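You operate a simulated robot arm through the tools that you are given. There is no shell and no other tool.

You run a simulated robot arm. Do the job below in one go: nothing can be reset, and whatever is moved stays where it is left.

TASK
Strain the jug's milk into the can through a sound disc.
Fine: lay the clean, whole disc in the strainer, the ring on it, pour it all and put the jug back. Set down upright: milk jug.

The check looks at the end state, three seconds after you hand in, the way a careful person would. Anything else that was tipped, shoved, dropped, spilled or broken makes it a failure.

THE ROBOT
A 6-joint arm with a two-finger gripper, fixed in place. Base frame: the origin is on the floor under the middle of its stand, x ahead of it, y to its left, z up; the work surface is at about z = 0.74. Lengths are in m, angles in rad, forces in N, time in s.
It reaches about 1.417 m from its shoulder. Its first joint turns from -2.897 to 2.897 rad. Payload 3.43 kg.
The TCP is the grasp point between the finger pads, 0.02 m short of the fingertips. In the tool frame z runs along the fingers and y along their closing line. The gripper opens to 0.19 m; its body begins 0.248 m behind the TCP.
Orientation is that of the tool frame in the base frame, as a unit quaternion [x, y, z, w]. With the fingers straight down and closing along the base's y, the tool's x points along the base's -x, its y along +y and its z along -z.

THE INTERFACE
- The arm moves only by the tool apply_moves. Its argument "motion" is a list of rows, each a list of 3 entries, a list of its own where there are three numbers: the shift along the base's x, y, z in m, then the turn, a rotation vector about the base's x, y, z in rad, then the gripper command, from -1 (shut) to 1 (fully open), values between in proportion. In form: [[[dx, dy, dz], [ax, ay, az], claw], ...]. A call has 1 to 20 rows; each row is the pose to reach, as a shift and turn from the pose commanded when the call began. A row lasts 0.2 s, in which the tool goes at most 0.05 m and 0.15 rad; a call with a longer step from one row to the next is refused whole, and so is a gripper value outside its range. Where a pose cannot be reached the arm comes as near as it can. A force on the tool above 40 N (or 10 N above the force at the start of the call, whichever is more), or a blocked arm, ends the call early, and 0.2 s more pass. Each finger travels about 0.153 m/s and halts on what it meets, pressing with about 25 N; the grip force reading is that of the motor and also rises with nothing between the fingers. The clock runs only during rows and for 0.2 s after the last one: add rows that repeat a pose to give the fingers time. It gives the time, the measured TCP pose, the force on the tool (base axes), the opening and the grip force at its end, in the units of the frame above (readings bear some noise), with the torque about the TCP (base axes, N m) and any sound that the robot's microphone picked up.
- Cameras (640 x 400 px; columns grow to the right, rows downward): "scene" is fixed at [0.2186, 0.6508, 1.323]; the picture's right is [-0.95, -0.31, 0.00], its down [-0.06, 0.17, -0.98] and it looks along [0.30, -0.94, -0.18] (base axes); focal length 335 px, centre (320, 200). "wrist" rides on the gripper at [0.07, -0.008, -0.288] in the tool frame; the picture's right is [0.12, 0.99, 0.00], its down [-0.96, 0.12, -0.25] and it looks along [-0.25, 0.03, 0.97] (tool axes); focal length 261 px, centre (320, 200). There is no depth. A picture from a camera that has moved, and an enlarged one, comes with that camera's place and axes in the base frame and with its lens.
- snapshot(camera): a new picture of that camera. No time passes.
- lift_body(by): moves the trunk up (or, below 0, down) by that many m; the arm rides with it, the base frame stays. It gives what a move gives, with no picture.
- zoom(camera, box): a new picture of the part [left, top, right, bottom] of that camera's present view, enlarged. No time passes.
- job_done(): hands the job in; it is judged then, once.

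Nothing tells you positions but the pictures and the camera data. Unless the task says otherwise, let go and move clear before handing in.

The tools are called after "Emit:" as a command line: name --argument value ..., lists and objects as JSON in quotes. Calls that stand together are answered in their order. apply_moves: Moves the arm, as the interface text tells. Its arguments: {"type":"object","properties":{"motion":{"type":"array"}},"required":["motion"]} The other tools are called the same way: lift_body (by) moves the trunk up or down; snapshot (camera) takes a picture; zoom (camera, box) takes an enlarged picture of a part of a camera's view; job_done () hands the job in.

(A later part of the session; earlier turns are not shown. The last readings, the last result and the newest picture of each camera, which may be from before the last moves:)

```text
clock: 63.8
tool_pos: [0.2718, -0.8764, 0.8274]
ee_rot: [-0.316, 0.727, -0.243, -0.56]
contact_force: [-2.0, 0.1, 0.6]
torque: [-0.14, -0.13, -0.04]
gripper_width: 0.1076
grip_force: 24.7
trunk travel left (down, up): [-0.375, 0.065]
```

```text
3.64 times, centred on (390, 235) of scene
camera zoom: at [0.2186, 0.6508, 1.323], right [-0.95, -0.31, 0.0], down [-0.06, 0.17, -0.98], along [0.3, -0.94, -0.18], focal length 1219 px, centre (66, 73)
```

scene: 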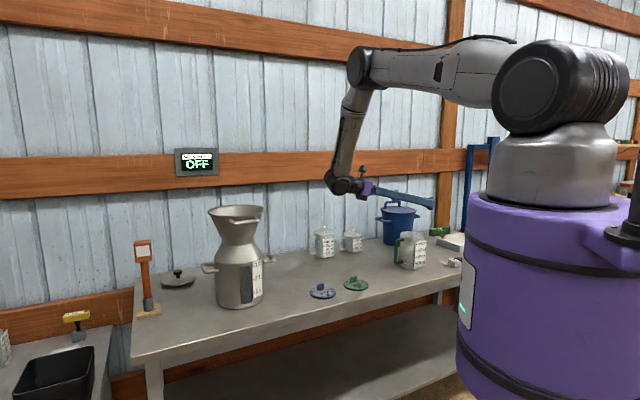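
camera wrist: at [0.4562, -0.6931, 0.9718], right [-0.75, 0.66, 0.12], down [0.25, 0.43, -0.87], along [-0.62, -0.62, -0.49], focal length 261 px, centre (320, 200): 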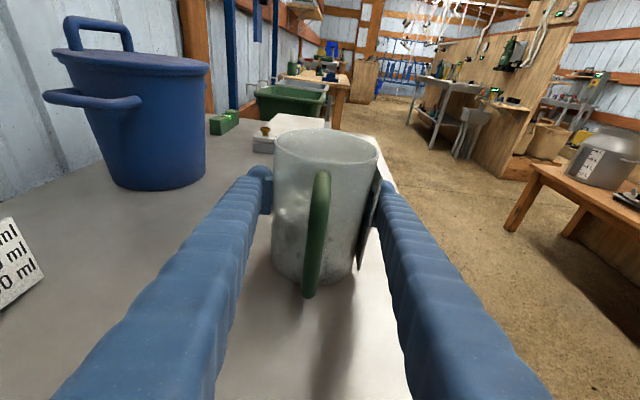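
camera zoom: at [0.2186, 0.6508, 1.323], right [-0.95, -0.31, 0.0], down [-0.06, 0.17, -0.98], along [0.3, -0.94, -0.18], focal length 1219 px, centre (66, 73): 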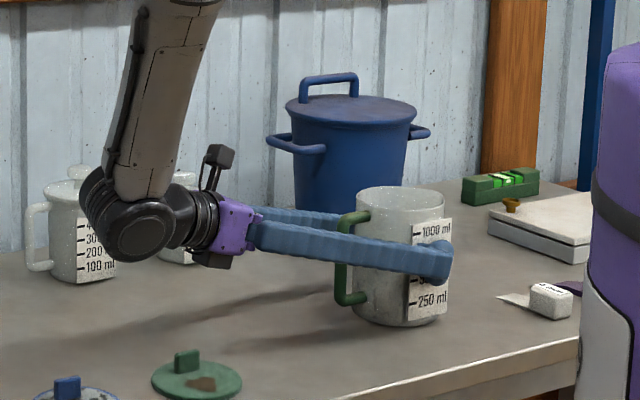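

The jug is gripped at 0.108 m with about 25 N and hasn't moved. I'll lift it gently and check for slip.

Emit:
apply_moves --motion '[[[0, 0, 0], [0, 0, 0], -0.3], [[0, 0, 0], [0, 0, 0], -1], [[0, 0, 0.003], [0, 0, 0], -1], [[0, 0, 0.008], [0, 0, 0], -1], [[0, 0, 0.015], [0, 0, 0], -1], [[0, 0, 0.025], [0, 0, 0], -1], [[0, 0, 0.035], [0, 0, 0], -1], [[0, 0, 0.04], [0, 0, 0], -1], [[0, 0, 0.04], [0, 0, 0], -1]]'

Emit:
snapshot --camera "wrist"

Emit:
zoom --camera "scene" --box '[320, 180, 460, 290]'

```text
clock: 65.8
tool_pos: [0.2719, -0.8758, 0.8659]
ee_rot: [-0.316, 0.727, -0.242, -0.559]
contact_force: [-0.2, 0.1, -7.5]
torque: [-0.03, 0.04, -0.01]
gripper_width: 0.1072
grip_force: 25.4
trunk travel left (down, up): [-0.375, 0.065]
```

```text
taken
camera wrist: at [0.4566, -0.6923, 1.0107], right [-0.75, 0.66, 0.12], down [0.25, 0.44, -0.87], along [-0.62, -0.62, -0.49], focal length 261 px, centre (320, 200)
```

wrist: 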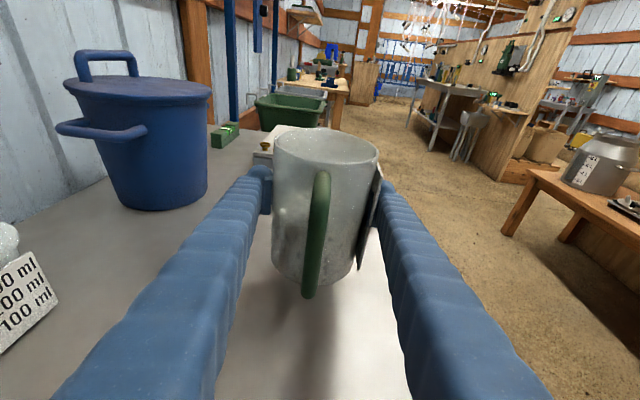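

```text
3.64 times, centred on (390, 235) of scene
camera zoom: at [0.2186, 0.6508, 1.323], right [-0.95, -0.31, 0.0], down [-0.06, 0.17, -0.98], along [0.3, -0.94, -0.18], focal length 1219 px, centre (66, 73)
```

zoom: 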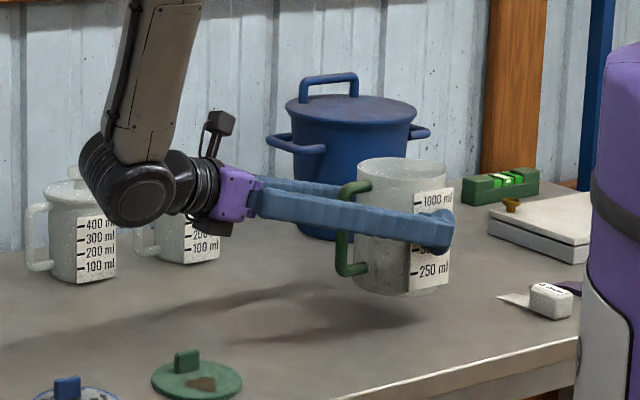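

The jug is held upright with no slip, at about 7.5 N. I'll raise it slowly to clear everything.

Emit:
apply_moves --motion '[[[0, 0, 0.008], [0, 0, 0], -1], [[0, 0, 0.024], [0, 0, 0], -1], [[0, 0, 0.048], [0, 0, 0], -1], [[0, 0, 0.078], [0, 0, 0], -1], [[0, 0, 0.11], [0, 0, 0], -1], [[0, 0, 0.142], [0, 0, 0], -1], [[0, 0, 0.174], [0, 0, 0], -1], [[0, 0, 0.206], [0, 0, 0], -1], [[0, 0, 0.238], [0, 0, 0], -1], [[0, 0, 0.27], [0, 0, 0], -1], [[0, 0, 0.302], [0, 0, 0], -1], [[0, 0, 0.332], [0, 0, 0], -1], [[0, 0, 0.358], [0, 0, 0], -1], [[0, 0, 0.376], [0, 0, 0], -1], [[0, 0, 0.385], [0, 0, 0], -1], [[0, 0, 0.385], [0, 0, 0], -1]]'

Emit:
snapshot --camera "wrist"

Emit:
snapshot --camera "scene"

```text
clock: 69.2
tool_pos: [0.273, -0.8761, 1.2506]
ee_rot: [-0.316, 0.728, -0.241, -0.559]
contact_force: [-0.6, -0.7, -7.3]
torque: [-0.06, 0.05, 0.0]
gripper_width: 0.1076
grip_force: 25.2
trunk travel left (down, up): [-0.375, 0.065]
```

```text
taken
camera wrist: at [0.4578, -0.6922, 1.3949], right [-0.75, 0.66, 0.12], down [0.25, 0.44, -0.87], along [-0.62, -0.62, -0.49], focal length 261 px, centre (320, 200)
```

wrist: 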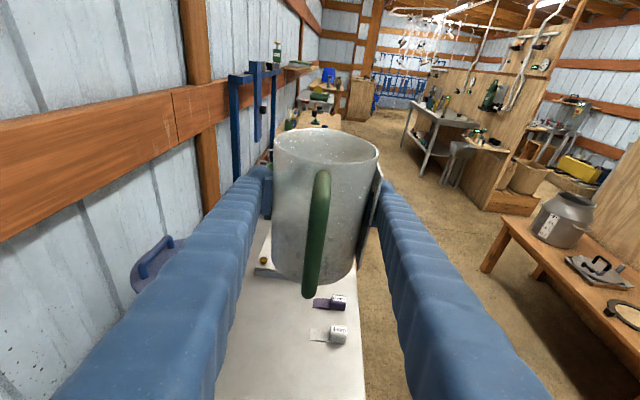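

```text
taken
```

scene: 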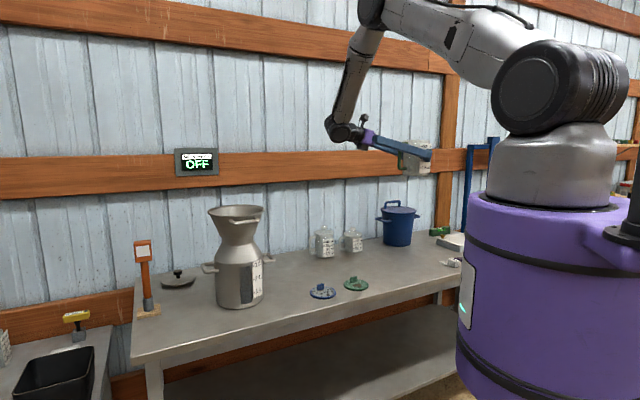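

The jug is stable at z of about 1.25. I'm carrying it smoothly toward the strainer and turning it so it can pour sideways across the arm, doing the first half now.

Emit:
apply_moves --motion '[[[0.0057, 0.0057, 0], [0, 0, 0.0037], -1], [[0.017, 0.017, 0], [0, 0, 0.0112], -1], [[0.0339, 0.034, 0], [0, 0, 0.0223], -1], [[0.0565, 0.0566, 0], [0, 0, 0.0372], -1], [[0.0812, 0.0814, 0], [0, 0, 0.0535], -1], [[0.1059, 0.1062, 0], [0, 0, 0.0698], -1], [[0.1307, 0.1309, 0], [0, 0, 0.0861], -1], [[0.1554, 0.1557, 0], [0, 0, 0.1024], -1], [[0.1801, 0.1805, 0], [0, 0, 0.1187], -1], [[0.2048, 0.2053, 0], [0, 0, 0.135], -1], [[0.2295, 0.23, 0], [0, 0, 0.1513], -1], [[0.2543, 0.2548, 0], [0, 0, 0.1676], -1], [[0.2755, 0.276, 0], [0, 0, 0.1816], -1], [[0.2924, 0.293, 0], [0, 0, 0.1927], -1], [[0.3023, 0.3029, 0], [0, 0, 0.1993], -1], [[0.3057, 0.30635, 0], [0, 0, 0.2015], -1], [[0.3057, 0.30635, 0], [0, 0, 0.2015], -1]]'

Emit:
snapshot --camera "scene"

```text
clock: 72.8
tool_pos: [0.578, -0.5711, 1.2511]
ee_rot: [-0.387, 0.692, -0.297, -0.532]
contact_force: [0.0, -0.3, -7.3]
torque: [-0.05, 0.01, 0.0]
gripper_width: 0.1077
grip_force: 25.4
trunk travel left (down, up): [-0.375, 0.065]
```

```text
taken
```

scene: 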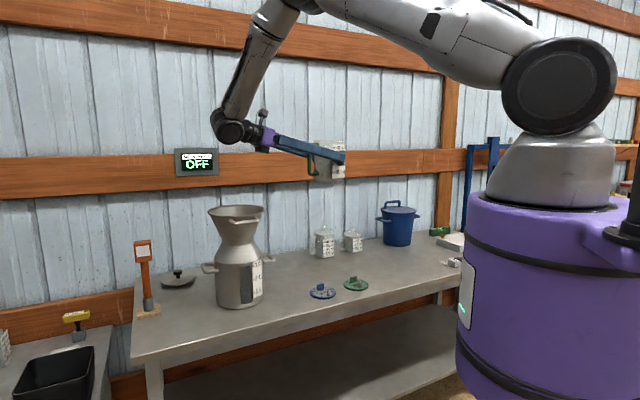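

All steady. Carrying on with the second half of the carry.

Emit:
apply_moves --motion '[[[0.0057, 0.0057, 0], [0, 0, 0.0037], -1], [[0.017, 0.017, 0], [0, 0, 0.0112], -1], [[0.0339, 0.034, 0], [0, 0, 0.0223], -1], [[0.0565, 0.0566, 0], [0, 0, 0.0372], -1], [[0.0812, 0.0814, 0], [0, 0, 0.0535], -1], [[0.1059, 0.1062, 0], [0, 0, 0.0698], -1], [[0.1307, 0.1309, 0], [0, 0, 0.0861], -1], [[0.1554, 0.1557, 0], [0, 0, 0.1024], -1], [[0.1801, 0.1805, 0], [0, 0, 0.1187], -1], [[0.2048, 0.2053, 0], [0, 0, 0.135], -1], [[0.2295, 0.23, 0], [0, 0, 0.1513], -1], [[0.2543, 0.2548, 0], [0, 0, 0.1676], -1], [[0.2755, 0.276, 0], [0, 0, 0.1816], -1], [[0.2924, 0.293, 0], [0, 0, 0.1927], -1], [[0.3023, 0.3029, 0], [0, 0, 0.1993], -1], [[0.3057, 0.30635, 0], [0, 0, 0.2015], -1], [[0.3057, 0.30635, 0], [0, 0, 0.2015], -1]]'

Emit:
snapshot --camera "scene"

Emit:
snapshot --camera "wrist"

```text
clock: 76.4
tool_pos: [0.8846, -0.2619, 1.2496]
ee_rot: [-0.455, 0.649, -0.349, -0.5]
contact_force: [0.4, 0.1, -8.5]
torque: [-0.05, 0.02, -0.02]
gripper_width: 0.1075
grip_force: 25.0
trunk travel left (down, up): [-0.375, 0.065]
```

```text
taken
```

scene: 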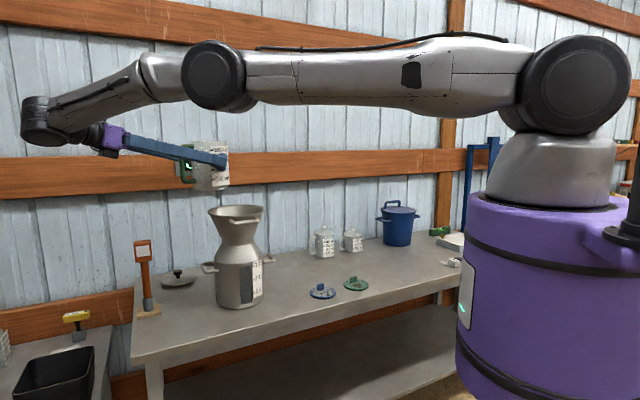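

```text
taken
camera wrist: at [0.9827, -0.0212, 1.394], right [-0.94, 0.31, 0.12], down [0.06, 0.5, -0.87], along [-0.33, -0.81, -0.49], focal length 261 px, centre (320, 200)
```

wrist: 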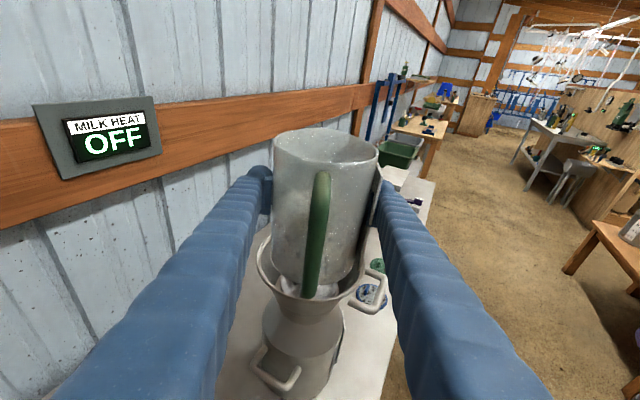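

The jug is beside the strainer with the spout facing it. I'll tilt to 30°, which shouldn't pour yet, and check the geometry.

Emit:
apply_moves --motion '[[[0.0004, 0.0011, -0.0037], [0.0246, -0.009, 0], -1], [[0.0012, 0.0034, -0.0111], [0.0738, -0.0269, 0], -1], [[0.0025, 0.0068, -0.0222], [0.1477, -0.0537, 0], -1], [[0.0037, 0.0102, -0.0333], [0.2215, -0.0806, 0], -1], [[0.0049, 0.0136, -0.0443], [0.2953, -0.1075, 0], -1], [[0.0062, 0.017, -0.0554], [0.3692, -0.1343, 0], -1], [[0.0074, 0.0204, -0.0665], [0.443, -0.1612, 0], -1], [[0.008, 0.0222, -0.0724], [0.4823, -0.1755, 0], -1], [[0.0082, 0.0227, -0.0739], [0.4922, -0.1791, 0], -1], [[0.0082, 0.0227, -0.0739], [0.4922, -0.1791, 0], -1]]'

Emit:
snapshot --camera "scene"

Emit:
snapshot --camera "wrist"

Emit:
zoom --camera "scene" --box '[150, 140, 290, 250]'

```text
clock: 78.6
tool_pos: [0.8923, -0.2408, 1.1754]
ee_rot: [-0.53, 0.756, -0.219, -0.316]
contact_force: [-0.6, -0.3, -7.3]
torque: [-0.12, 0.07, 0.0]
gripper_width: 0.1074
grip_force: 25.2
trunk travel left (down, up): [-0.375, 0.065]
```

```text
taken
```

scene: 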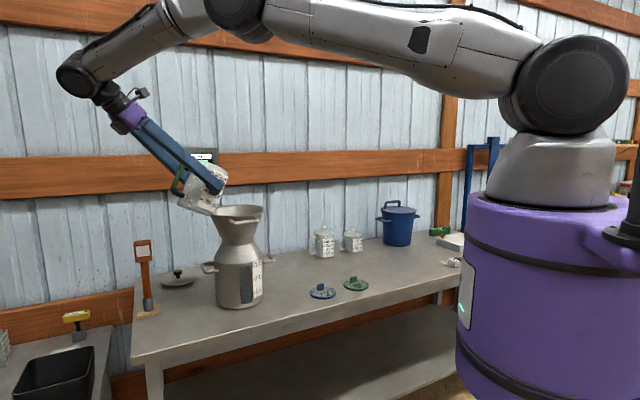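

```text
taken
camera wrist: at [0.9541, -0.0996, 1.4307], right [-0.96, 0.26, 0.09], down [0.18, 0.84, -0.51], along [-0.2, -0.47, -0.86], focal length 261 px, centre (320, 200)
```

wrist: 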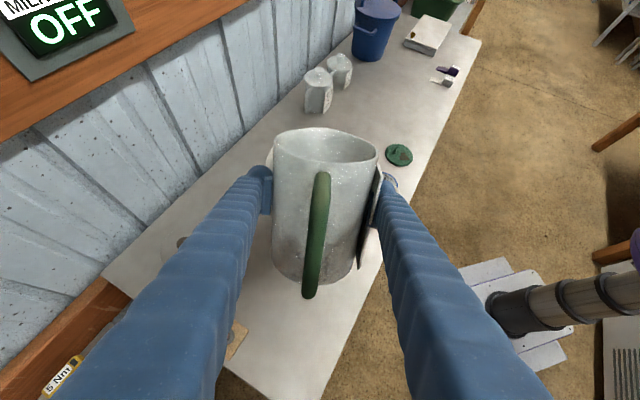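

```text
3.64 times, centred on (220, 195) of scene
camera zoom: at [0.2186, 0.6508, 1.323], right [-0.95, -0.31, 0.0], down [-0.06, 0.17, -0.98], along [0.3, -0.94, -0.18], focal length 1219 px, centre (684, 218)
```

zoom: 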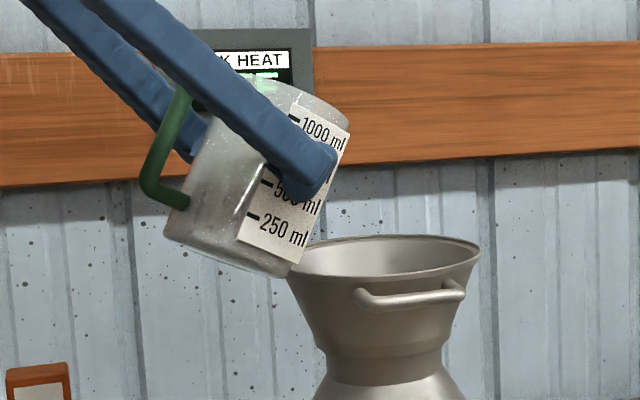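

The projected lip position matches the picture, about 3 cm short of the strainer centre. I'm starting a slow pour to 50° with the lip held over the strainer.

Emit:
apply_moves --motion '[[[0.0002, 0.0006, 0], [0.0274, -0.01, 0], -1], [[0.0004, 0.0011, -0.0001], [0.0547, -0.0199, 0], -1], [[0.0006, 0.0017, -0.0001], [0.0821, -0.0299, 0], -1], [[0.0007, 0.002, 0.0003], [0.1094, -0.0398, 0], -1], [[0.0009, 0.0023, 0.0006], [0.1367, -0.0497, 0], -1], [[0.001, 0.0026, 0.001], [0.164, -0.0597, 0], -1], [[0.001, 0.0027, 0.0014], [0.1914, -0.0696, 0], -1], [[0.0011, 0.0029, 0.0017], [0.2187, -0.0796, 0], -1], [[0.0011, 0.003, 0.0021], [0.2461, -0.0895, 0], -1]]'

Emit:
zoom --camera "scene" --box '[150, 140, 290, 250]'

Emit:
snapshot --camera "wrist"

```text
clock: 80.6
tool_pos: [0.8933, -0.2374, 1.1784]
ee_rot: [-0.554, 0.79, -0.149, -0.214]
contact_force: [0.0, -1.0, -7.4]
torque: [-0.17, 0.03, -0.01]
gripper_width: 0.1073
grip_force: 25.0
trunk travel left (down, up): [-0.375, 0.065]
```

```text
3.64 times, centred on (220, 195) of scene
camera zoom: at [0.2186, 0.6508, 1.323], right [-0.95, -0.31, 0.0], down [-0.06, 0.17, -0.98], along [0.3, -0.94, -0.18], focal length 1219 px, centre (684, 218)
```

zoom: 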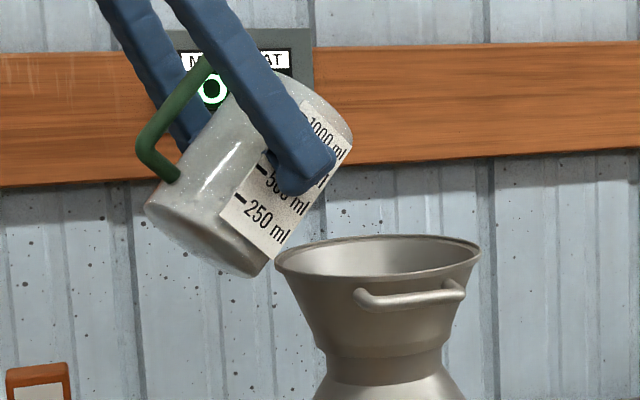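

```text
taken
camera wrist: at [0.9307, -0.1622, 1.4651], right [-0.97, 0.24, 0.06], down [0.22, 0.94, -0.27], along [-0.12, -0.25, -0.96], focal length 261 px, centre (320, 200)
```

wrist: 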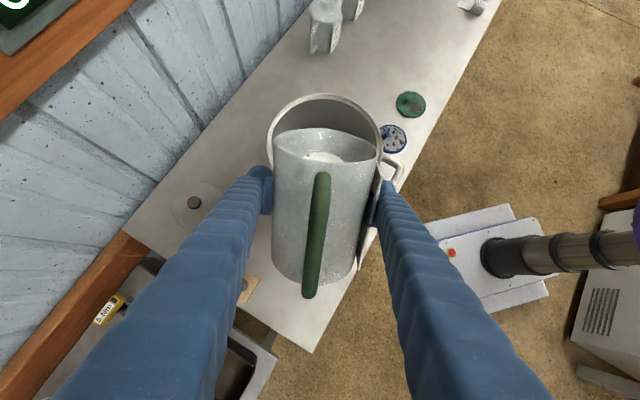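

At 45° the milk is just reaching the lip and the spout is over the strainer. I'll continue slowly to 57°.

Emit:
apply_moves --motion '[[[0, -0.0001, 0.0004], [0.0274, -0.01, 0], -1], [[-0.0001, -0.0003, 0.0007], [0.0547, -0.0199, 0], -1], [[-0.0001, -0.0004, 0.0011], [0.0821, -0.0299, 0], -1], [[-0.0002, -0.0007, 0.0018], [0.1094, -0.0398, 0], -1], [[-0.0004, -0.001, 0.0025], [0.1367, -0.0497, 0], -1], [[-0.0005, -0.0013, 0.0032], [0.164, -0.0597, 0], -1], [[-0.0007, -0.0019, 0.0042], [0.1914, -0.0696, 0], -1]]'

Emit:
zoom --camera "scene" --box '[150, 140, 290, 250]'

Emit:
zoom --camera "wrist" --box '[240, 60, 420, 200]'

```text
clock: 82.2
tool_pos: [0.8916, -0.2399, 1.1828]
ee_rot: [-0.566, 0.809, -0.091, -0.131]
contact_force: [-0.3, -0.8, -5.1]
torque: [-0.11, 0.01, -0.02]
gripper_width: 0.1078
grip_force: 25.4
trunk travel left (down, up): [-0.375, 0.065]
```

```text
3.64 times, centred on (220, 195) of scene
camera zoom: at [0.2186, 0.6508, 1.323], right [-0.95, -0.31, 0.0], down [-0.06, 0.17, -0.98], along [0.3, -0.94, -0.18], focal length 1219 px, centre (684, 218)
```

zoom: 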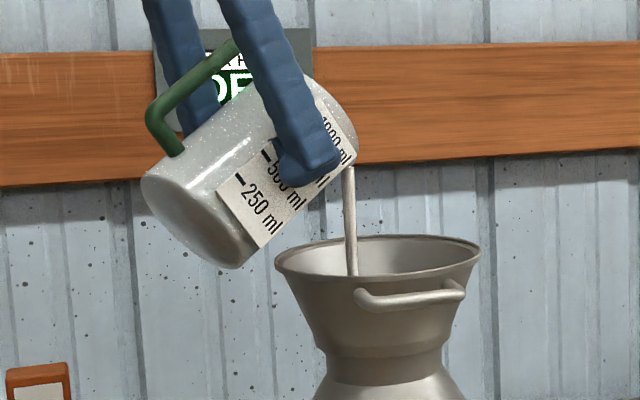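

```text
2.86 times, centred on (330, 130) of wrist
camera zoom: at [0.9084, -0.2208, 1.4806], right [-0.97, 0.23, 0.04], down [0.23, 0.97, -0.07], along [-0.05, -0.06, -1.0], focal length 745 px, centre (291, 400)
```

zoom: 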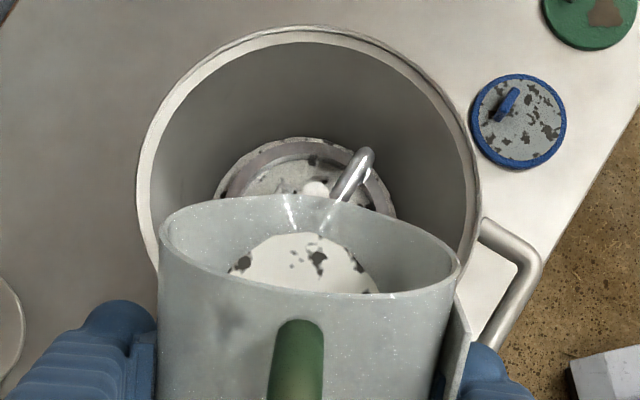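

The milk is streaming cleanly onto the disc area and the weight is dropping. I'll keep tilting slowly to 80°.

Emit:
apply_moves --motion '[[[-0.0002, -0.0006, 0.001], [0.0274, -0.01, 0], -1], [[-0.0004, -0.0011, 0.0019], [0.0547, -0.0199, 0], -1], [[-0.0007, -0.0019, 0.0028], [0.0821, -0.0299, 0], -1], [[-0.0009, -0.0026, 0.0038], [0.1094, -0.0398, 0], -1], [[-0.0012, -0.0034, 0.0047], [0.1367, -0.0497, 0], -1], [[-0.0016, -0.0044, 0.0055], [0.164, -0.0597, 0], -1], [[-0.0019, -0.0053, 0.0064], [0.1914, -0.0696, 0], -1], [[-0.0023, -0.0063, 0.0072], [0.2187, -0.0796, 0], -1]]'

Emit:
zoom --camera "scene" --box '[150, 140, 290, 250]'

Emit:
zoom --camera "wrist" --box '[240, 60, 420, 200]'

```text
clock: 84.0
tool_pos: [0.8889, -0.2453, 1.1903]
ee_rot: [-0.574, 0.818, -0.025, -0.037]
contact_force: [0.9, -0.1, -3.6]
torque: [-0.07, 0.01, 0.03]
gripper_width: 0.1076
grip_force: 25.2
trunk travel left (down, up): [-0.375, 0.065]
```

```text
3.64 times, centred on (220, 195) of scene
camera zoom: at [0.2186, 0.6508, 1.323], right [-0.95, -0.31, 0.0], down [-0.06, 0.17, -0.98], along [0.3, -0.94, -0.18], focal length 1219 px, centre (684, 218)
```

zoom: 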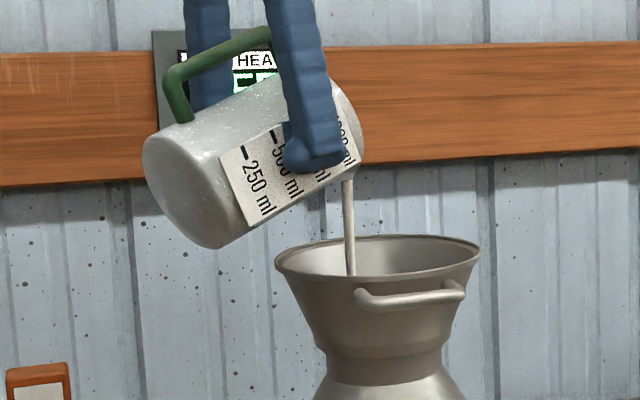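

```text
2.86 times, centred on (330, 130) of wrist
camera zoom: at [0.8831, -0.2908, 1.486], right [-0.97, 0.23, 0.01], down [0.23, 0.96, 0.16], along [0.03, 0.16, -0.99], focal length 745 px, centre (291, 400)
```

zoom: 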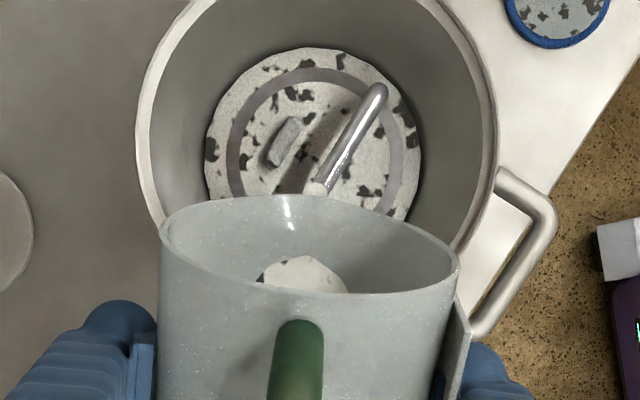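

The milk is collecting above the disc with the debris caught. I'll continue to 85° at the same slow rate.

Emit:
apply_moves --motion '[[[-0.0004, -0.0012, 0.0008], [0.0274, -0.01, 0], -1], [[-0.0009, -0.0023, 0.0015], [0.0547, -0.0199, 0], -1], [[-0.0013, -0.0035, 0.0023], [0.0821, -0.0299, 0], -1], [[-0.0018, -0.0049, 0.0029], [0.1094, -0.0398, 0], -1], [[-0.0023, -0.0063, 0.0035], [0.1367, -0.0497, 0], -1], [[-0.0028, -0.0077, 0.0041], [0.164, -0.0597, 0], -1], [[-0.0033, -0.0092, 0.0046], [0.1914, -0.0696, 0], -1], [[-0.0039, -0.0108, 0.0051], [0.2187, -0.0796, 0], -1], [[-0.0044, -0.0123, 0.0056], [0.2461, -0.0895, 0], -1], [[-0.0044, -0.0123, 0.0056], [0.2461, -0.0895, 0], -1]]'

Emit:
zoom --camera "scene" --box '[150, 140, 290, 250]'

Emit:
zoom --camera "wrist" --box '[240, 60, 420, 200]'

```text
clock: 86.2
tool_pos: [0.8852, -0.2583, 1.1958]
ee_rot: [-0.571, 0.816, 0.05, 0.07]
contact_force: [0.1, -0.5, -1.9]
torque: [-0.03, 0.03, -0.01]
gripper_width: 0.1073
grip_force: 25.6
trunk travel left (down, up): [-0.375, 0.065]
```

```text
3.64 times, centred on (220, 195) of scene
camera zoom: at [0.2186, 0.6508, 1.323], right [-0.95, -0.31, 0.0], down [-0.06, 0.17, -0.98], along [0.3, -0.94, -0.18], focal length 1219 px, centre (684, 218)
```

zoom: 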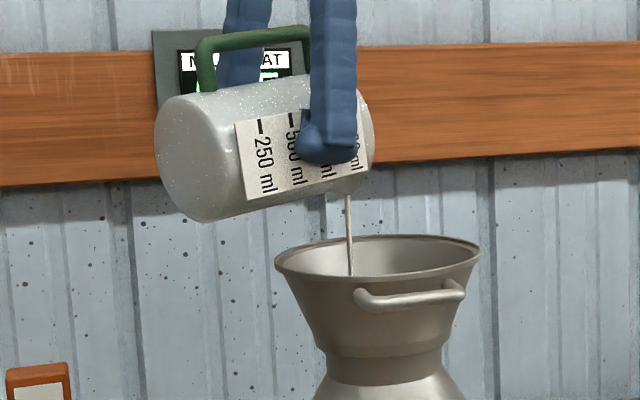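

```text
2.86 times, centred on (330, 130) of wrist
camera zoom: at [0.8541, -0.3732, 1.4695], right [-0.97, 0.23, -0.02], down [0.2, 0.89, 0.41], along [0.11, 0.4, -0.91], focal length 745 px, centre (291, 400)
```

zoom: 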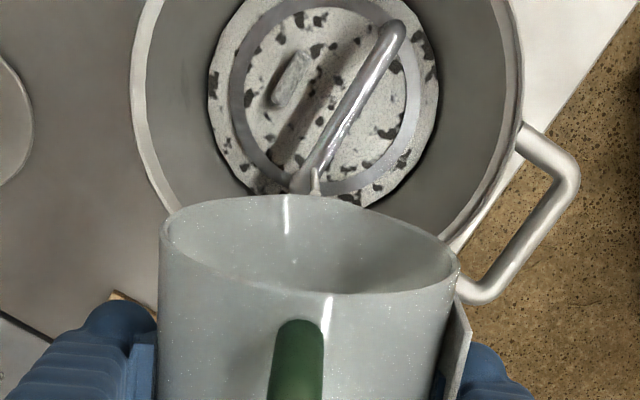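

The jug is nearly empty. I'll tilt on to 110° to drain it.

Emit:
apply_moves --motion '[[[-0.001, -0.0026, 0.0005], [0.041, -0.0149, 0], -1], [[-0.0019, -0.0052, 0.001], [0.082, -0.0298, 0], -1], [[-0.003, -0.008, 0.0013], [0.123, -0.0448, 0], -1], [[-0.004, -0.0108, 0.0015], [0.164, -0.0597, 0], -1], [[-0.0051, -0.0139, 0.004], [0.2051, -0.0746, 0], -1], [[-0.0062, -0.0169, 0.0064], [0.2461, -0.0895, 0], -1], [[-0.0074, -0.0201, 0.0086], [0.2871, -0.1044, 0], -1], [[-0.0085, -0.0233, 0.0108], [0.3281, -0.1194, 0], -1], [[-0.0098, -0.0268, 0.0105], [0.3691, -0.1343, 0], -1], [[-0.011, -0.0302, 0.01], [0.4101, -0.1492, 0], -1], [[-0.011, -0.0302, 0.01], [0.4101, -0.1492, 0], -1], [[-0.011, -0.0302, 0.01], [0.4101, -0.1492, 0], -1]]'

Emit:
snapshot --camera "scene"

Emit:
zoom --camera "scene" --box '[150, 140, 290, 250]'

Emit:
snapshot --camera "wrist"

```text
clock: 88.8
tool_pos: [0.8746, -0.287, 1.2049]
ee_rot: [-0.548, 0.781, 0.173, 0.244]
contact_force: [-0.7, 0.6, -1.6]
torque: [-0.05, 0.01, 0.0]
gripper_width: 0.1075
grip_force: 24.5
trunk travel left (down, up): [-0.375, 0.065]
```

```text
taken
```

scene: 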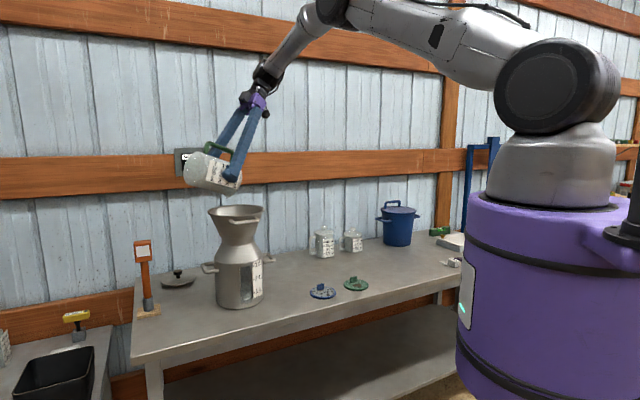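

```text
3.64 times, centred on (220, 195) of scene
camera zoom: at [0.2186, 0.6508, 1.323], right [-0.95, -0.31, 0.0], down [-0.06, 0.17, -0.98], along [0.3, -0.94, -0.18], focal length 1219 px, centre (684, 218)
```

zoom: 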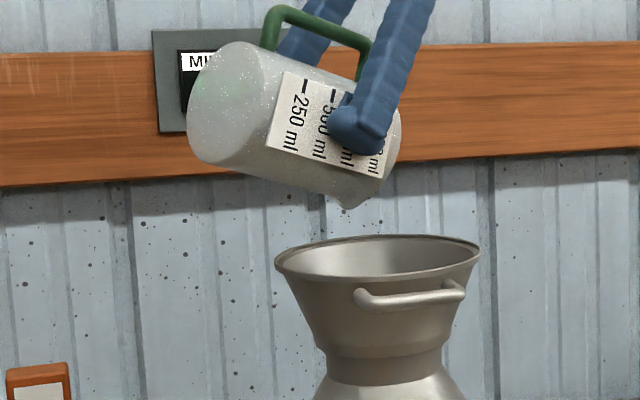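

```text
taken
camera wrist: at [0.8075, -0.4994, 1.403], right [-0.97, 0.25, -0.07], down [0.11, 0.65, 0.75], along [0.23, 0.72, -0.65], focal length 261 px, centre (320, 200)
```

wrist: 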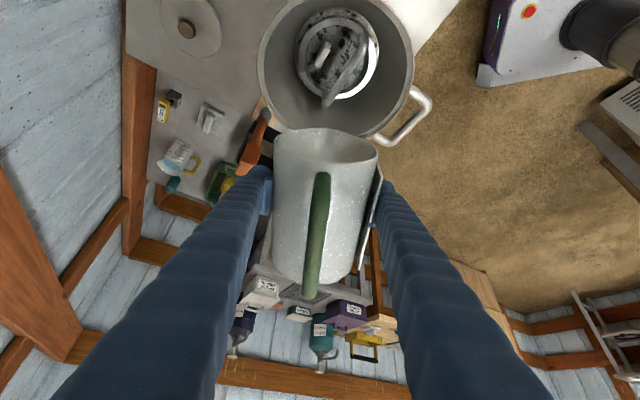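

The stream has stopped and the weight is down to about 1.6 N. I'll tip to 125° and wait so the last drops fall into the strainer.

Emit:
apply_moves --motion '[[[-0.0013, -0.0035, 0.0015], [0.041, -0.0149, 0], -1], [[-0.0026, -0.007, 0.0031], [0.082, -0.0298, 0], -1], [[-0.004, -0.0107, 0.0043], [0.123, -0.0448, 0], -1], [[-0.0053, -0.0143, 0.0055], [0.164, -0.0597, 0], -1], [[-0.0067, -0.0181, 0.0064], [0.2051, -0.0746, 0], -1], [[-0.008, -0.0218, 0.0073], [0.2461, -0.0895, 0], -1], [[-0.008, -0.0218, 0.0073], [0.2461, -0.0895, 0], -1], [[-0.008, -0.0218, 0.0073], [0.2461, -0.0895, 0], -1], [[-0.008, -0.0218, 0.0073], [0.2461, -0.0895, 0], -1], [[-0.008, -0.0218, 0.0073], [0.2461, -0.0895, 0], -1], [[-0.008, -0.0218, 0.0073], [0.2461, -0.0895, 0], -1], [[-0.008, -0.0218, 0.0073], [0.2461, -0.0895, 0], -1], [[-0.008, -0.0218, 0.0073], [0.2461, -0.0895, 0], -1], [[-0.008, -0.0218, 0.0073], [0.2461, -0.0895, 0], -1]]'

Emit:
zoom --camera "scene" --box '[150, 140, 290, 250]'

Emit:
zoom --camera "scene" --box '[195, 195, 285, 315]'

Emit:
zoom --camera "wrist" --box '[230, 0, 430, 200]'

```text
clock: 91.8
tool_pos: [0.8655, -0.3096, 1.2107]
ee_rot: [-0.52, 0.742, 0.243, 0.345]
contact_force: [1.0, 0.7, -1.2]
torque: [-0.03, 0.02, -0.01]
gripper_width: 0.1072
grip_force: 25.1
trunk travel left (down, up): [-0.375, 0.065]
```

```text
3.64 times, centred on (220, 195) of scene
camera zoom: at [0.2186, 0.6508, 1.323], right [-0.95, -0.31, 0.0], down [-0.06, 0.17, -0.98], along [0.3, -0.94, -0.18], focal length 1219 px, centre (684, 218)
```

zoom: 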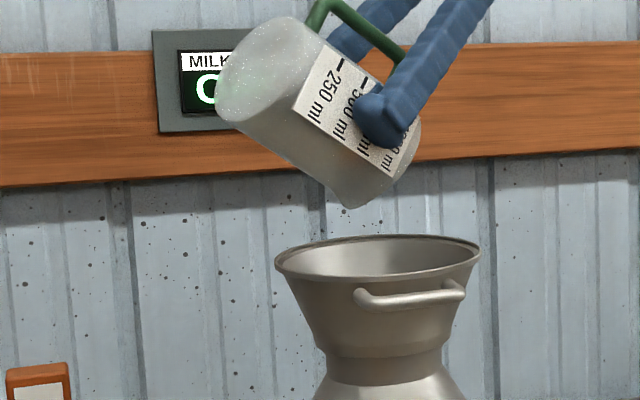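

```text
3.33 times, centred on (240, 255) of scene
camera zoom: at [0.2186, 0.6508, 1.323], right [-0.95, -0.31, 0.0], down [-0.06, 0.17, -0.98], along [0.3, -0.94, -0.18], focal length 1118 px, centre (587, 17)
```

zoom: 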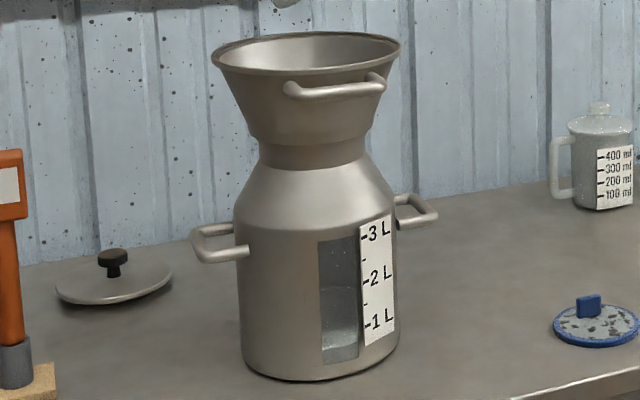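

```text
2.00 times, centred on (330, 100) of wrist
camera zoom: at [0.7839, -0.5635, 1.3455], right [-0.96, 0.27, -0.09], down [0.04, 0.44, 0.9], along [0.28, 0.86, -0.44], focal length 521 px, centre (300, 400)
```

zoom: 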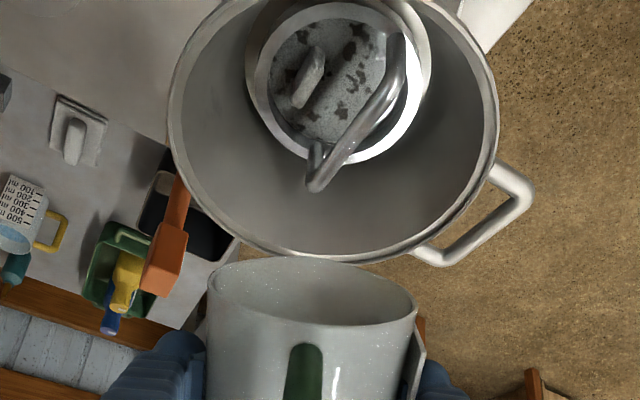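

The jug is empty, the milk has passed through the disc, and the can gauge shows milk. I'll reverse the tilt back to upright, keeping the lip over the strainer.

Emit:
apply_moves --motion '[[[0, 0, 0], [0, 0, 0], -1], [[0.0041, 0.0111, 0.01], [-0.123, 0.0448, 0], -1], [[0.008, 0.0218, 0.02], [-0.2461, 0.0895, 0], -1], [[0.0116, 0.0319, 0.03], [-0.3691, 0.1343, 0], -1], [[0.015, 0.0412, 0.0376], [-0.4922, 0.1791, 0], -1], [[0.018, 0.0495, 0.0376], [-0.6152, 0.2238, 0], -1], [[0.0206, 0.0566, 0.0376], [-0.7383, 0.2686, 0], -1], [[0.0228, 0.0625, 0.0376], [-0.8613, 0.3134, 0], -1], [[0.0245, 0.0672, 0.0376], [-0.9844, 0.3581, 0], -1], [[0.0256, 0.0703, 0.0376], [-1.1074, 0.4029, 0], -1], [[0.0263, 0.0721, 0.0376], [-1.2305, 0.4477, 0], -1], [[0.0264, 0.0724, 0.0376], [-1.3535, 0.4924, 0], -1], [[0.0259, 0.0712, 0.0376], [-1.4766, 0.5372, 0], -1], [[0.0249, 0.0685, 0.0376], [-1.5996, 0.582, 0], -1], [[0.0234, 0.0642, 0.0376], [-1.7226, 0.6267, 0], -1], [[0.0214, 0.0588, 0.0376], [-1.8457, 0.6715, 0], -1], [[0.019, 0.052, 0.0376], [-1.9687, 0.7163, 0], -1], [[0.0171, 0.0468, 0.0375], [-2.0507, 0.7461, 0], -1], [[0.0171, 0.0468, 0.0375], [-2.0507, 0.7461, 0], -1], [[0.0171, 0.0468, 0.0375], [-2.0507, 0.7461, 0], -1]]'

Emit:
snapshot --camera "scene"

Emit:
snapshot --camera "wrist"

```text
clock: 96.0
tool_pos: [0.8844, -0.2633, 1.2509]
ee_rot: [-0.454, 0.65, -0.348, -0.5]
contact_force: [0.4, 0.3, -1.6]
torque: [-0.03, 0.0, 0.0]
gripper_width: 0.1073
grip_force: 24.8
trunk travel left (down, up): [-0.375, 0.065]
```

```text
taken
```

scene: 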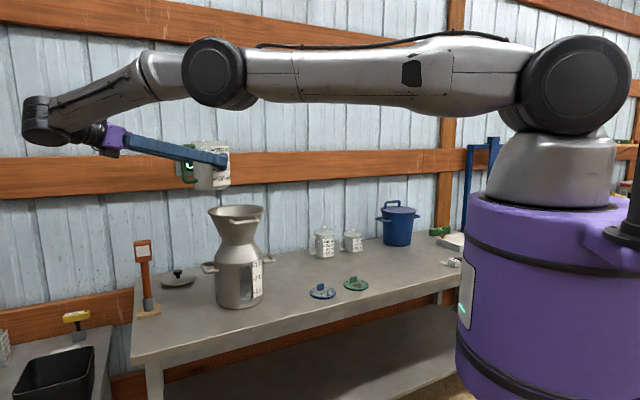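

```text
taken
camera wrist: at [0.9814, -0.0226, 1.3947], right [-0.94, 0.31, 0.12], down [0.06, 0.5, -0.87], along [-0.33, -0.81, -0.49], focal length 261 px, centre (320, 200)
```

wrist: 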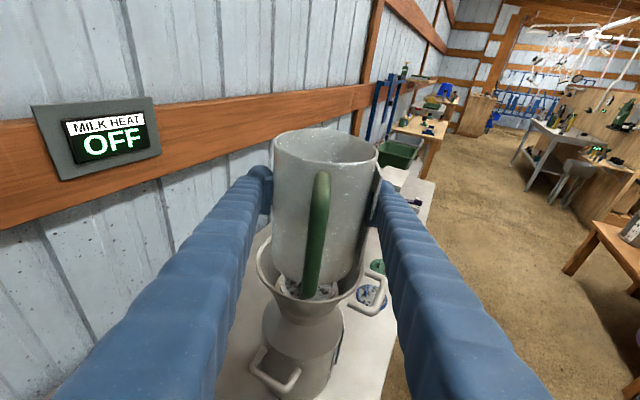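

The jug is upright again with the same grip and an empty weight of 1.6 N. I'm carrying it back along the same path, first half now.

Emit:
apply_moves --motion '[[[-0.0057, -0.0057, 0], [0, 0, -0.0037], -1], [[-0.017, -0.017, 0], [0, 0, -0.0112], -1], [[-0.0339, -0.034, 0], [0, 0, -0.0223], -1], [[-0.0565, -0.0566, 0], [0, 0, -0.0372], -1], [[-0.0812, -0.0814, 0], [0, 0, -0.0535], -1], [[-0.1059, -0.1062, 0], [0, 0, -0.0698], -1], [[-0.1307, -0.1309, 0], [0, 0, -0.0861], -1], [[-0.1554, -0.1557, 0], [0, 0, -0.1024], -1], [[-0.1801, -0.1805, 0], [0, 0, -0.1187], -1], [[-0.2048, -0.2053, 0], [0, 0, -0.135], -1], [[-0.2295, -0.23, 0], [0, 0, -0.1513], -1], [[-0.2543, -0.2548, 0], [0, 0, -0.1676], -1], [[-0.2755, -0.276, 0], [0, 0, -0.1816], -1], [[-0.2924, -0.293, 0], [0, 0, -0.1927], -1], [[-0.3023, -0.3029, 0], [0, 0, -0.1993], -1], [[-0.3057, -0.30635, 0], [0, 0, -0.2015], -1]]'

Emit:
apply_moves --motion '[[[-0.0057, -0.0057, 0], [0, 0, -0.0037], -1], [[-0.017, -0.017, 0], [0, 0, -0.0112], -1], [[-0.0339, -0.034, 0], [0, 0, -0.0223], -1], [[-0.0565, -0.0566, 0], [0, 0, -0.0372], -1], [[-0.0812, -0.0814, 0], [0, 0, -0.0535], -1], [[-0.1059, -0.1062, 0], [0, 0, -0.0698], -1], [[-0.1307, -0.1309, 0], [0, 0, -0.0861], -1], [[-0.1554, -0.1557, 0], [0, 0, -0.1024], -1], [[-0.1801, -0.1805, 0], [0, 0, -0.1187], -1], [[-0.2048, -0.2053, 0], [0, 0, -0.135], -1], [[-0.2295, -0.23, 0], [0, 0, -0.1513], -1], [[-0.2543, -0.2548, 0], [0, 0, -0.1676], -1], [[-0.2755, -0.276, 0], [0, 0, -0.1816], -1], [[-0.2924, -0.293, 0], [0, 0, -0.1927], -1], [[-0.3023, -0.3029, 0], [0, 0, -0.1993], -1], [[-0.3057, -0.30635, 0], [0, 0, -0.2015], -1], [[-0.3057, -0.30635, 0], [0, 0, -0.2015], -1]]'

Emit:
snapshot --camera "wrist"

Emit:
snapshot --camera "scene"

```text
clock: 99.4
tool_pos: [0.577, -0.571, 1.2496]
ee_rot: [-0.387, 0.692, -0.297, -0.532]
contact_force: [-0.3, -0.5, -1.3]
torque: [0.0, 0.04, -0.02]
gripper_width: 0.1072
grip_force: 25.1
trunk travel left (down, up): [-0.375, 0.065]
```

```text
clock: 103.0
tool_pos: [0.2727, -0.8764, 1.25]
ee_rot: [-0.316, 0.727, -0.242, -0.559]
contact_force: [-0.3, 0.0, -1.2]
torque: [-0.03, 0.01, 0.0]
gripper_width: 0.107
grip_force: 24.9
trunk travel left (down, up): [-0.375, 0.065]
```

```text
taken
camera wrist: at [0.4575, -0.6933, 1.3934], right [-0.75, 0.66, 0.12], down [0.25, 0.43, -0.87], along [-0.62, -0.62, -0.49], focal length 261 px, centre (320, 200)
```

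wrist: 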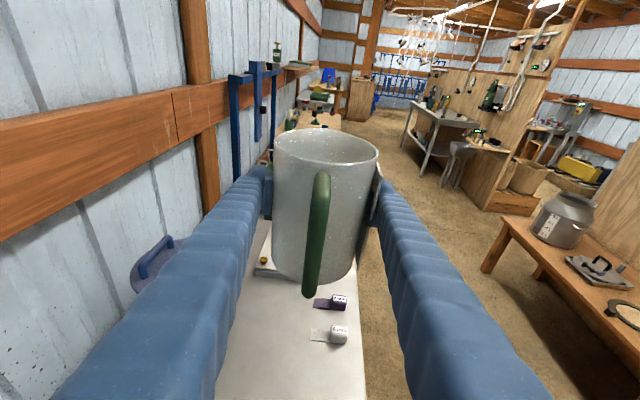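

```text
taken
```

scene: 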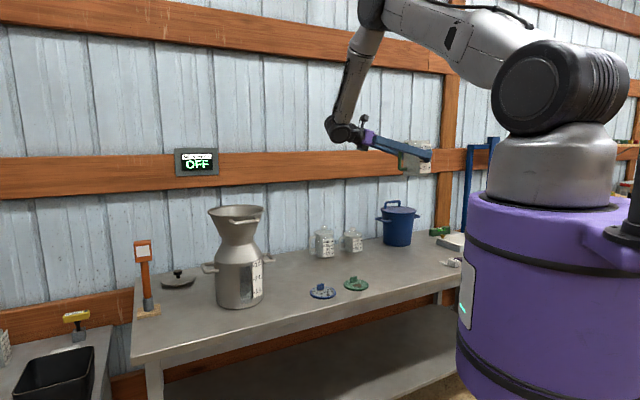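

I'm back above the jug's original spot and lowering it to just above the table.

Emit:
apply_moves --motion '[[[0, 0, -0.01], [0, 0, 0], -1], [[0, 0, -0.03], [0, 0, 0], -1], [[0, 0, -0.06], [0, 0, 0], -1], [[0, 0, -0.1], [0, 0, 0], -1], [[0, 0, -0.14], [0, 0, 0], -1], [[0, 0, -0.18], [0, 0, 0], -1], [[0, 0, -0.22], [0, 0, 0], -1], [[0, 0, -0.26], [0, 0, 0], -1], [[0, 0, -0.3], [0, 0, 0], -1], [[0, 0, -0.335], [0, 0, 0], -1], [[0, 0, -0.365], [0, 0, 0], -1], [[0, 0, -0.39], [0, 0, 0], -1], [[0, 0, -0.405], [0, 0, 0], -1], [[0, 0, -0.413], [0, 0, 0], -1], [[0, 0, -0.413], [0, 0, 0], -1]]'

Emit:
zoom --camera "scene" --box '[320, 180, 460, 290]'

Emit:
snapshot --camera "wrist"

```text
clock: 106.2
tool_pos: [0.2701, -0.8779, 0.8388]
ee_rot: [-0.315, 0.728, -0.241, -0.56]
contact_force: [0.2, -0.9, -1.7]
torque: [-0.01, 0.06, -0.02]
gripper_width: 0.1072
grip_force: 25.0
trunk travel left (down, up): [-0.375, 0.065]
```

```text
3.64 times, centred on (390, 235) of scene
camera zoom: at [0.2186, 0.6508, 1.323], right [-0.95, -0.31, 0.0], down [-0.06, 0.17, -0.98], along [0.3, -0.94, -0.18], focal length 1219 px, centre (66, 73)
```

zoom: 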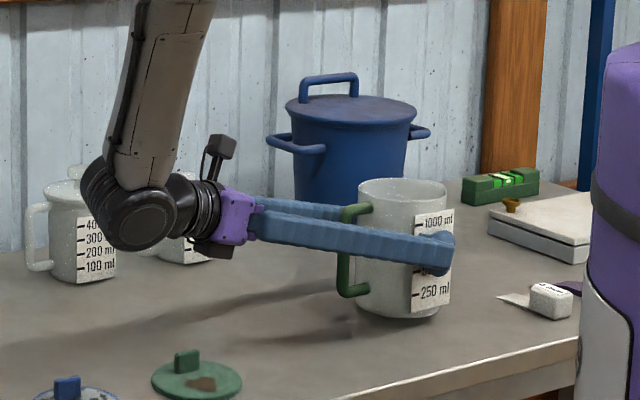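

```text
taken
camera wrist: at [0.4551, -0.6939, 0.9835], right [-0.75, 0.66, 0.12], down [0.25, 0.43, -0.87], along [-0.62, -0.62, -0.49], focal length 261 px, centre (320, 200)
```

wrist: 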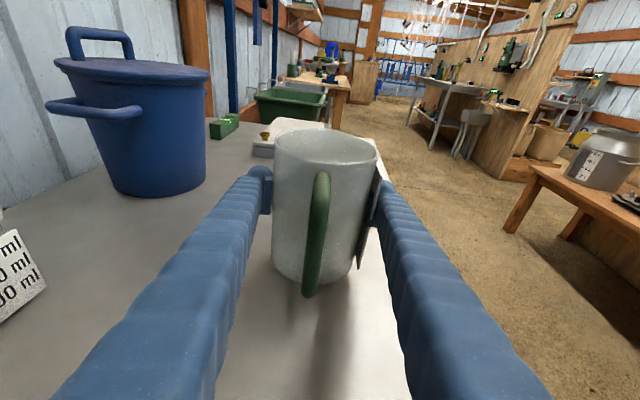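

The jug is about 1 cm above the table. I'll lower it in small steps until I feel contact.

Emit:
apply_moves --motion '[[[0, 0, -0.003], [0, 0, 0], -1], [[0, 0, -0.006], [0, 0, 0], -1], [[0, 0, -0.008], [0, 0, 0], -1], [[0, 0, -0.008], [0, 0, 0], -1]]'

Emit:
apply_moves --motion '[[[0, 0, -0.002], [0, 0, 0], -1], [[0, 0, -0.002], [0, 0, 0], -1]]'

Emit:
apply_moves --motion '[[[0, 0, -0.0015], [0, 0, 0], -1], [[0, 0, -0.0015], [0, 0, 0], -1]]'

```text
clock: 107.2
tool_pos: [0.2705, -0.8773, 0.8308]
ee_rot: [-0.316, 0.727, -0.242, -0.559]
contact_force: [-0.2, -0.8, -1.4]
torque: [-0.02, 0.02, 0.04]
gripper_width: 0.1074
grip_force: 25.1
trunk travel left (down, up): [-0.375, 0.065]
```

```text
clock: 107.8
tool_pos: [0.2706, -0.8766, 0.8287]
ee_rot: [-0.315, 0.728, -0.241, -0.559]
contact_force: [-1.2, -0.4, 2.9]
torque: [0.08, -0.16, 0.01]
gripper_width: 0.1072
grip_force: 24.9
trunk travel left (down, up): [-0.375, 0.065]
```

```text
clock: 108.4
tool_pos: [0.2712, -0.8769, 0.8286]
ee_rot: [-0.315, 0.727, -0.243, -0.559]
contact_force: [0.8, -3.4, 12.3]
torque: [0.28, -0.37, -0.07]
gripper_width: 0.1072
grip_force: 25.4
trunk travel left (down, up): [-0.375, 0.065]
```

The jug is on the table. I'll relieve the pressure and open the fingers evenly.

Emit:
apply_moves --motion '[[[0, 0, 0.0015], [0, 0, 0], -1], [[0, 0, 0.0015], [0, 0, 0], 0.12], [[0, 0, 0.0015], [0, 0, 0], 0.16], [[0, 0, 0.0015], [0, 0, 0], 0.2], [[0, 0, 0.0015], [0, 0, 0], 0.3], [[0, 0, 0.0015], [0, 0, 0], 0.5], [[0, 0, 0.0015], [0, 0, 0], 0.75], [[0, 0, 0.0015], [0, 0, 0], 1], [[0, 0, 0.0015], [0, 0, 0], 1], [[0, 0, 0.0015], [0, 0, 0], 1]]'

Emit:
zoom --camera "scene" --box '[320, 180, 460, 290]'

Emit:
snapshot --camera "wrist"

```text
clock: 110.6
tool_pos: [0.2713, -0.8765, 0.8287]
ee_rot: [-0.315, 0.727, -0.241, -0.56]
contact_force: [-0.8, -0.6, -0.8]
torque: [-0.02, 0.0, -0.02]
gripper_width: 0.19
grip_force: 0.0
trunk travel left (down, up): [-0.375, 0.065]
```

```text
3.64 times, centred on (390, 235) of scene
camera zoom: at [0.2186, 0.6508, 1.323], right [-0.95, -0.31, 0.0], down [-0.06, 0.17, -0.98], along [0.3, -0.94, -0.18], focal length 1219 px, centre (66, 73)
```

zoom: 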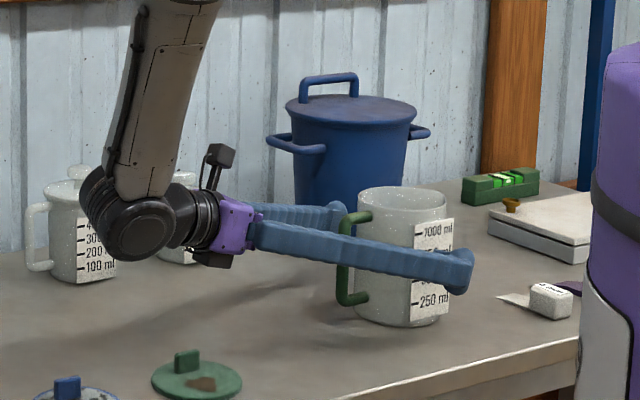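

```text
taken
camera wrist: at [0.4557, -0.6926, 0.9728], right [-0.75, 0.66, 0.12], down [0.25, 0.43, -0.87], along [-0.62, -0.62, -0.49], focal length 261 px, centre (320, 200)
```

wrist: 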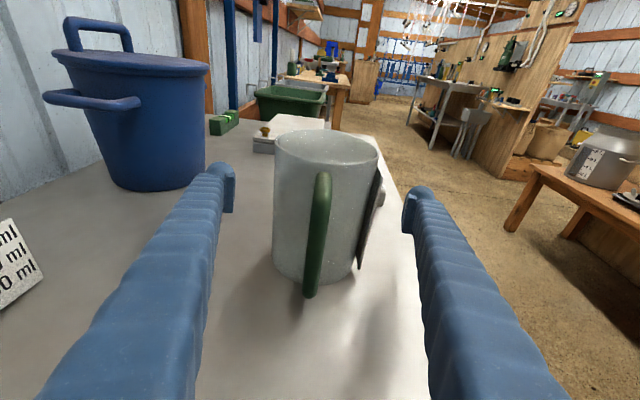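

The jug is back in its original place, upright and released. I'll lift the open hand straight up to clear it.

Emit:
apply_moves --motion '[[[0, 0, 0.01], [0, 0, 0], 1], [[0, 0, 0.04], [0, 0, 0], 1], [[0, 0, 0.08], [0, 0, 0], 1], [[0, 0, 0.12], [0, 0, 0], 1], [[0, 0, 0.16], [0, 0, 0], 1], [[0, 0, 0.2], [0, 0, 0], 1], [[0, 0, 0.24], [0, 0, 0], 1], [[0, 0, 0.28], [0, 0, 0], 1], [[0, 0, 0.32], [0, 0, 0], 1], [[0, 0, 0.36], [0, 0, 0], 1], [[0, 0, 0.38], [0, 0, 0], 1], [[0, 0, 0.38], [0, 0, 0], 1]]'

Emit:
snapshot --camera "scene"

Emit:
snapshot --camera "wrist"

Emit:
zoom --camera "scene" --box '[195, 195, 285, 315]'

Emit:
zoom --camera "scene" --box '[380, 220, 450, 280]'

```text
clock: 113.2
tool_pos: [0.2697, -0.877, 1.2107]
ee_rot: [-0.316, 0.727, -0.242, -0.559]
contact_force: [0.0, 0.3, -0.1]
torque: [0.01, 0.02, 0.02]
gripper_width: 0.1898
grip_force: 0.1
trunk travel left (down, up): [-0.375, 0.065]
```

```text
taken
```

scene: 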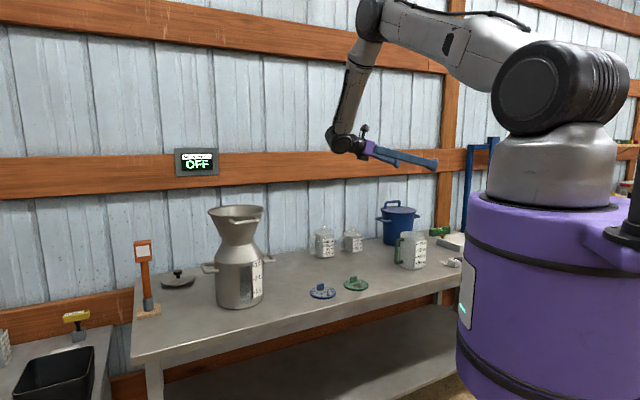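

```text
taken
camera wrist: at [0.4543, -0.6933, 1.3544], right [-0.75, 0.66, 0.12], down [0.25, 0.43, -0.87], along [-0.62, -0.62, -0.49], focal length 261 px, centre (320, 200)
```

wrist: 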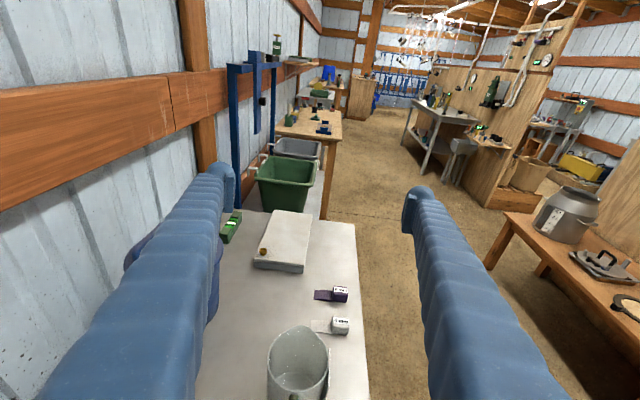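

```text
3.33 times, centred on (240, 255) of scene
camera zoom: at [0.2186, 0.6508, 1.323], right [-0.95, -0.31, 0.0], down [-0.06, 0.17, -0.98], along [0.3, -0.94, -0.18], focal length 1118 px, centre (587, 17)
```

zoom: 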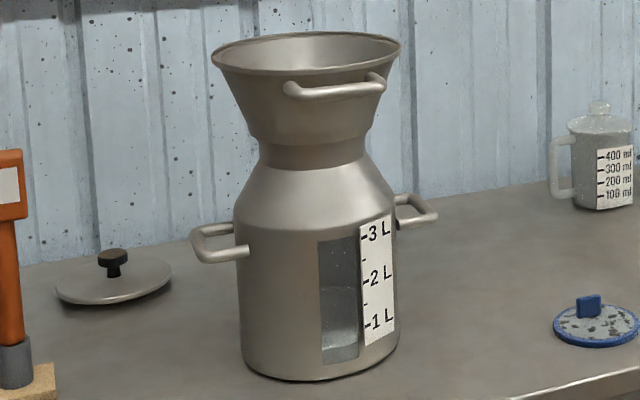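

```text
6.67 times, centred on (415, 250) of scene
camera zoom: at [0.2186, 0.6508, 1.323], right [-0.95, -0.31, 0.0], down [-0.06, 0.17, -0.98], along [0.3, -0.94, -0.18], focal length 2236 px, centre (-313, -133)
```

zoom: 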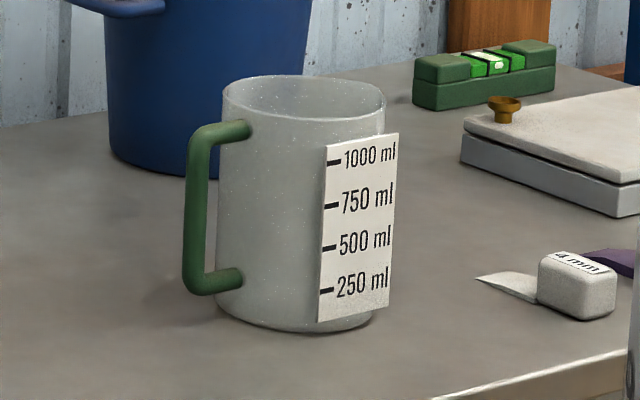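

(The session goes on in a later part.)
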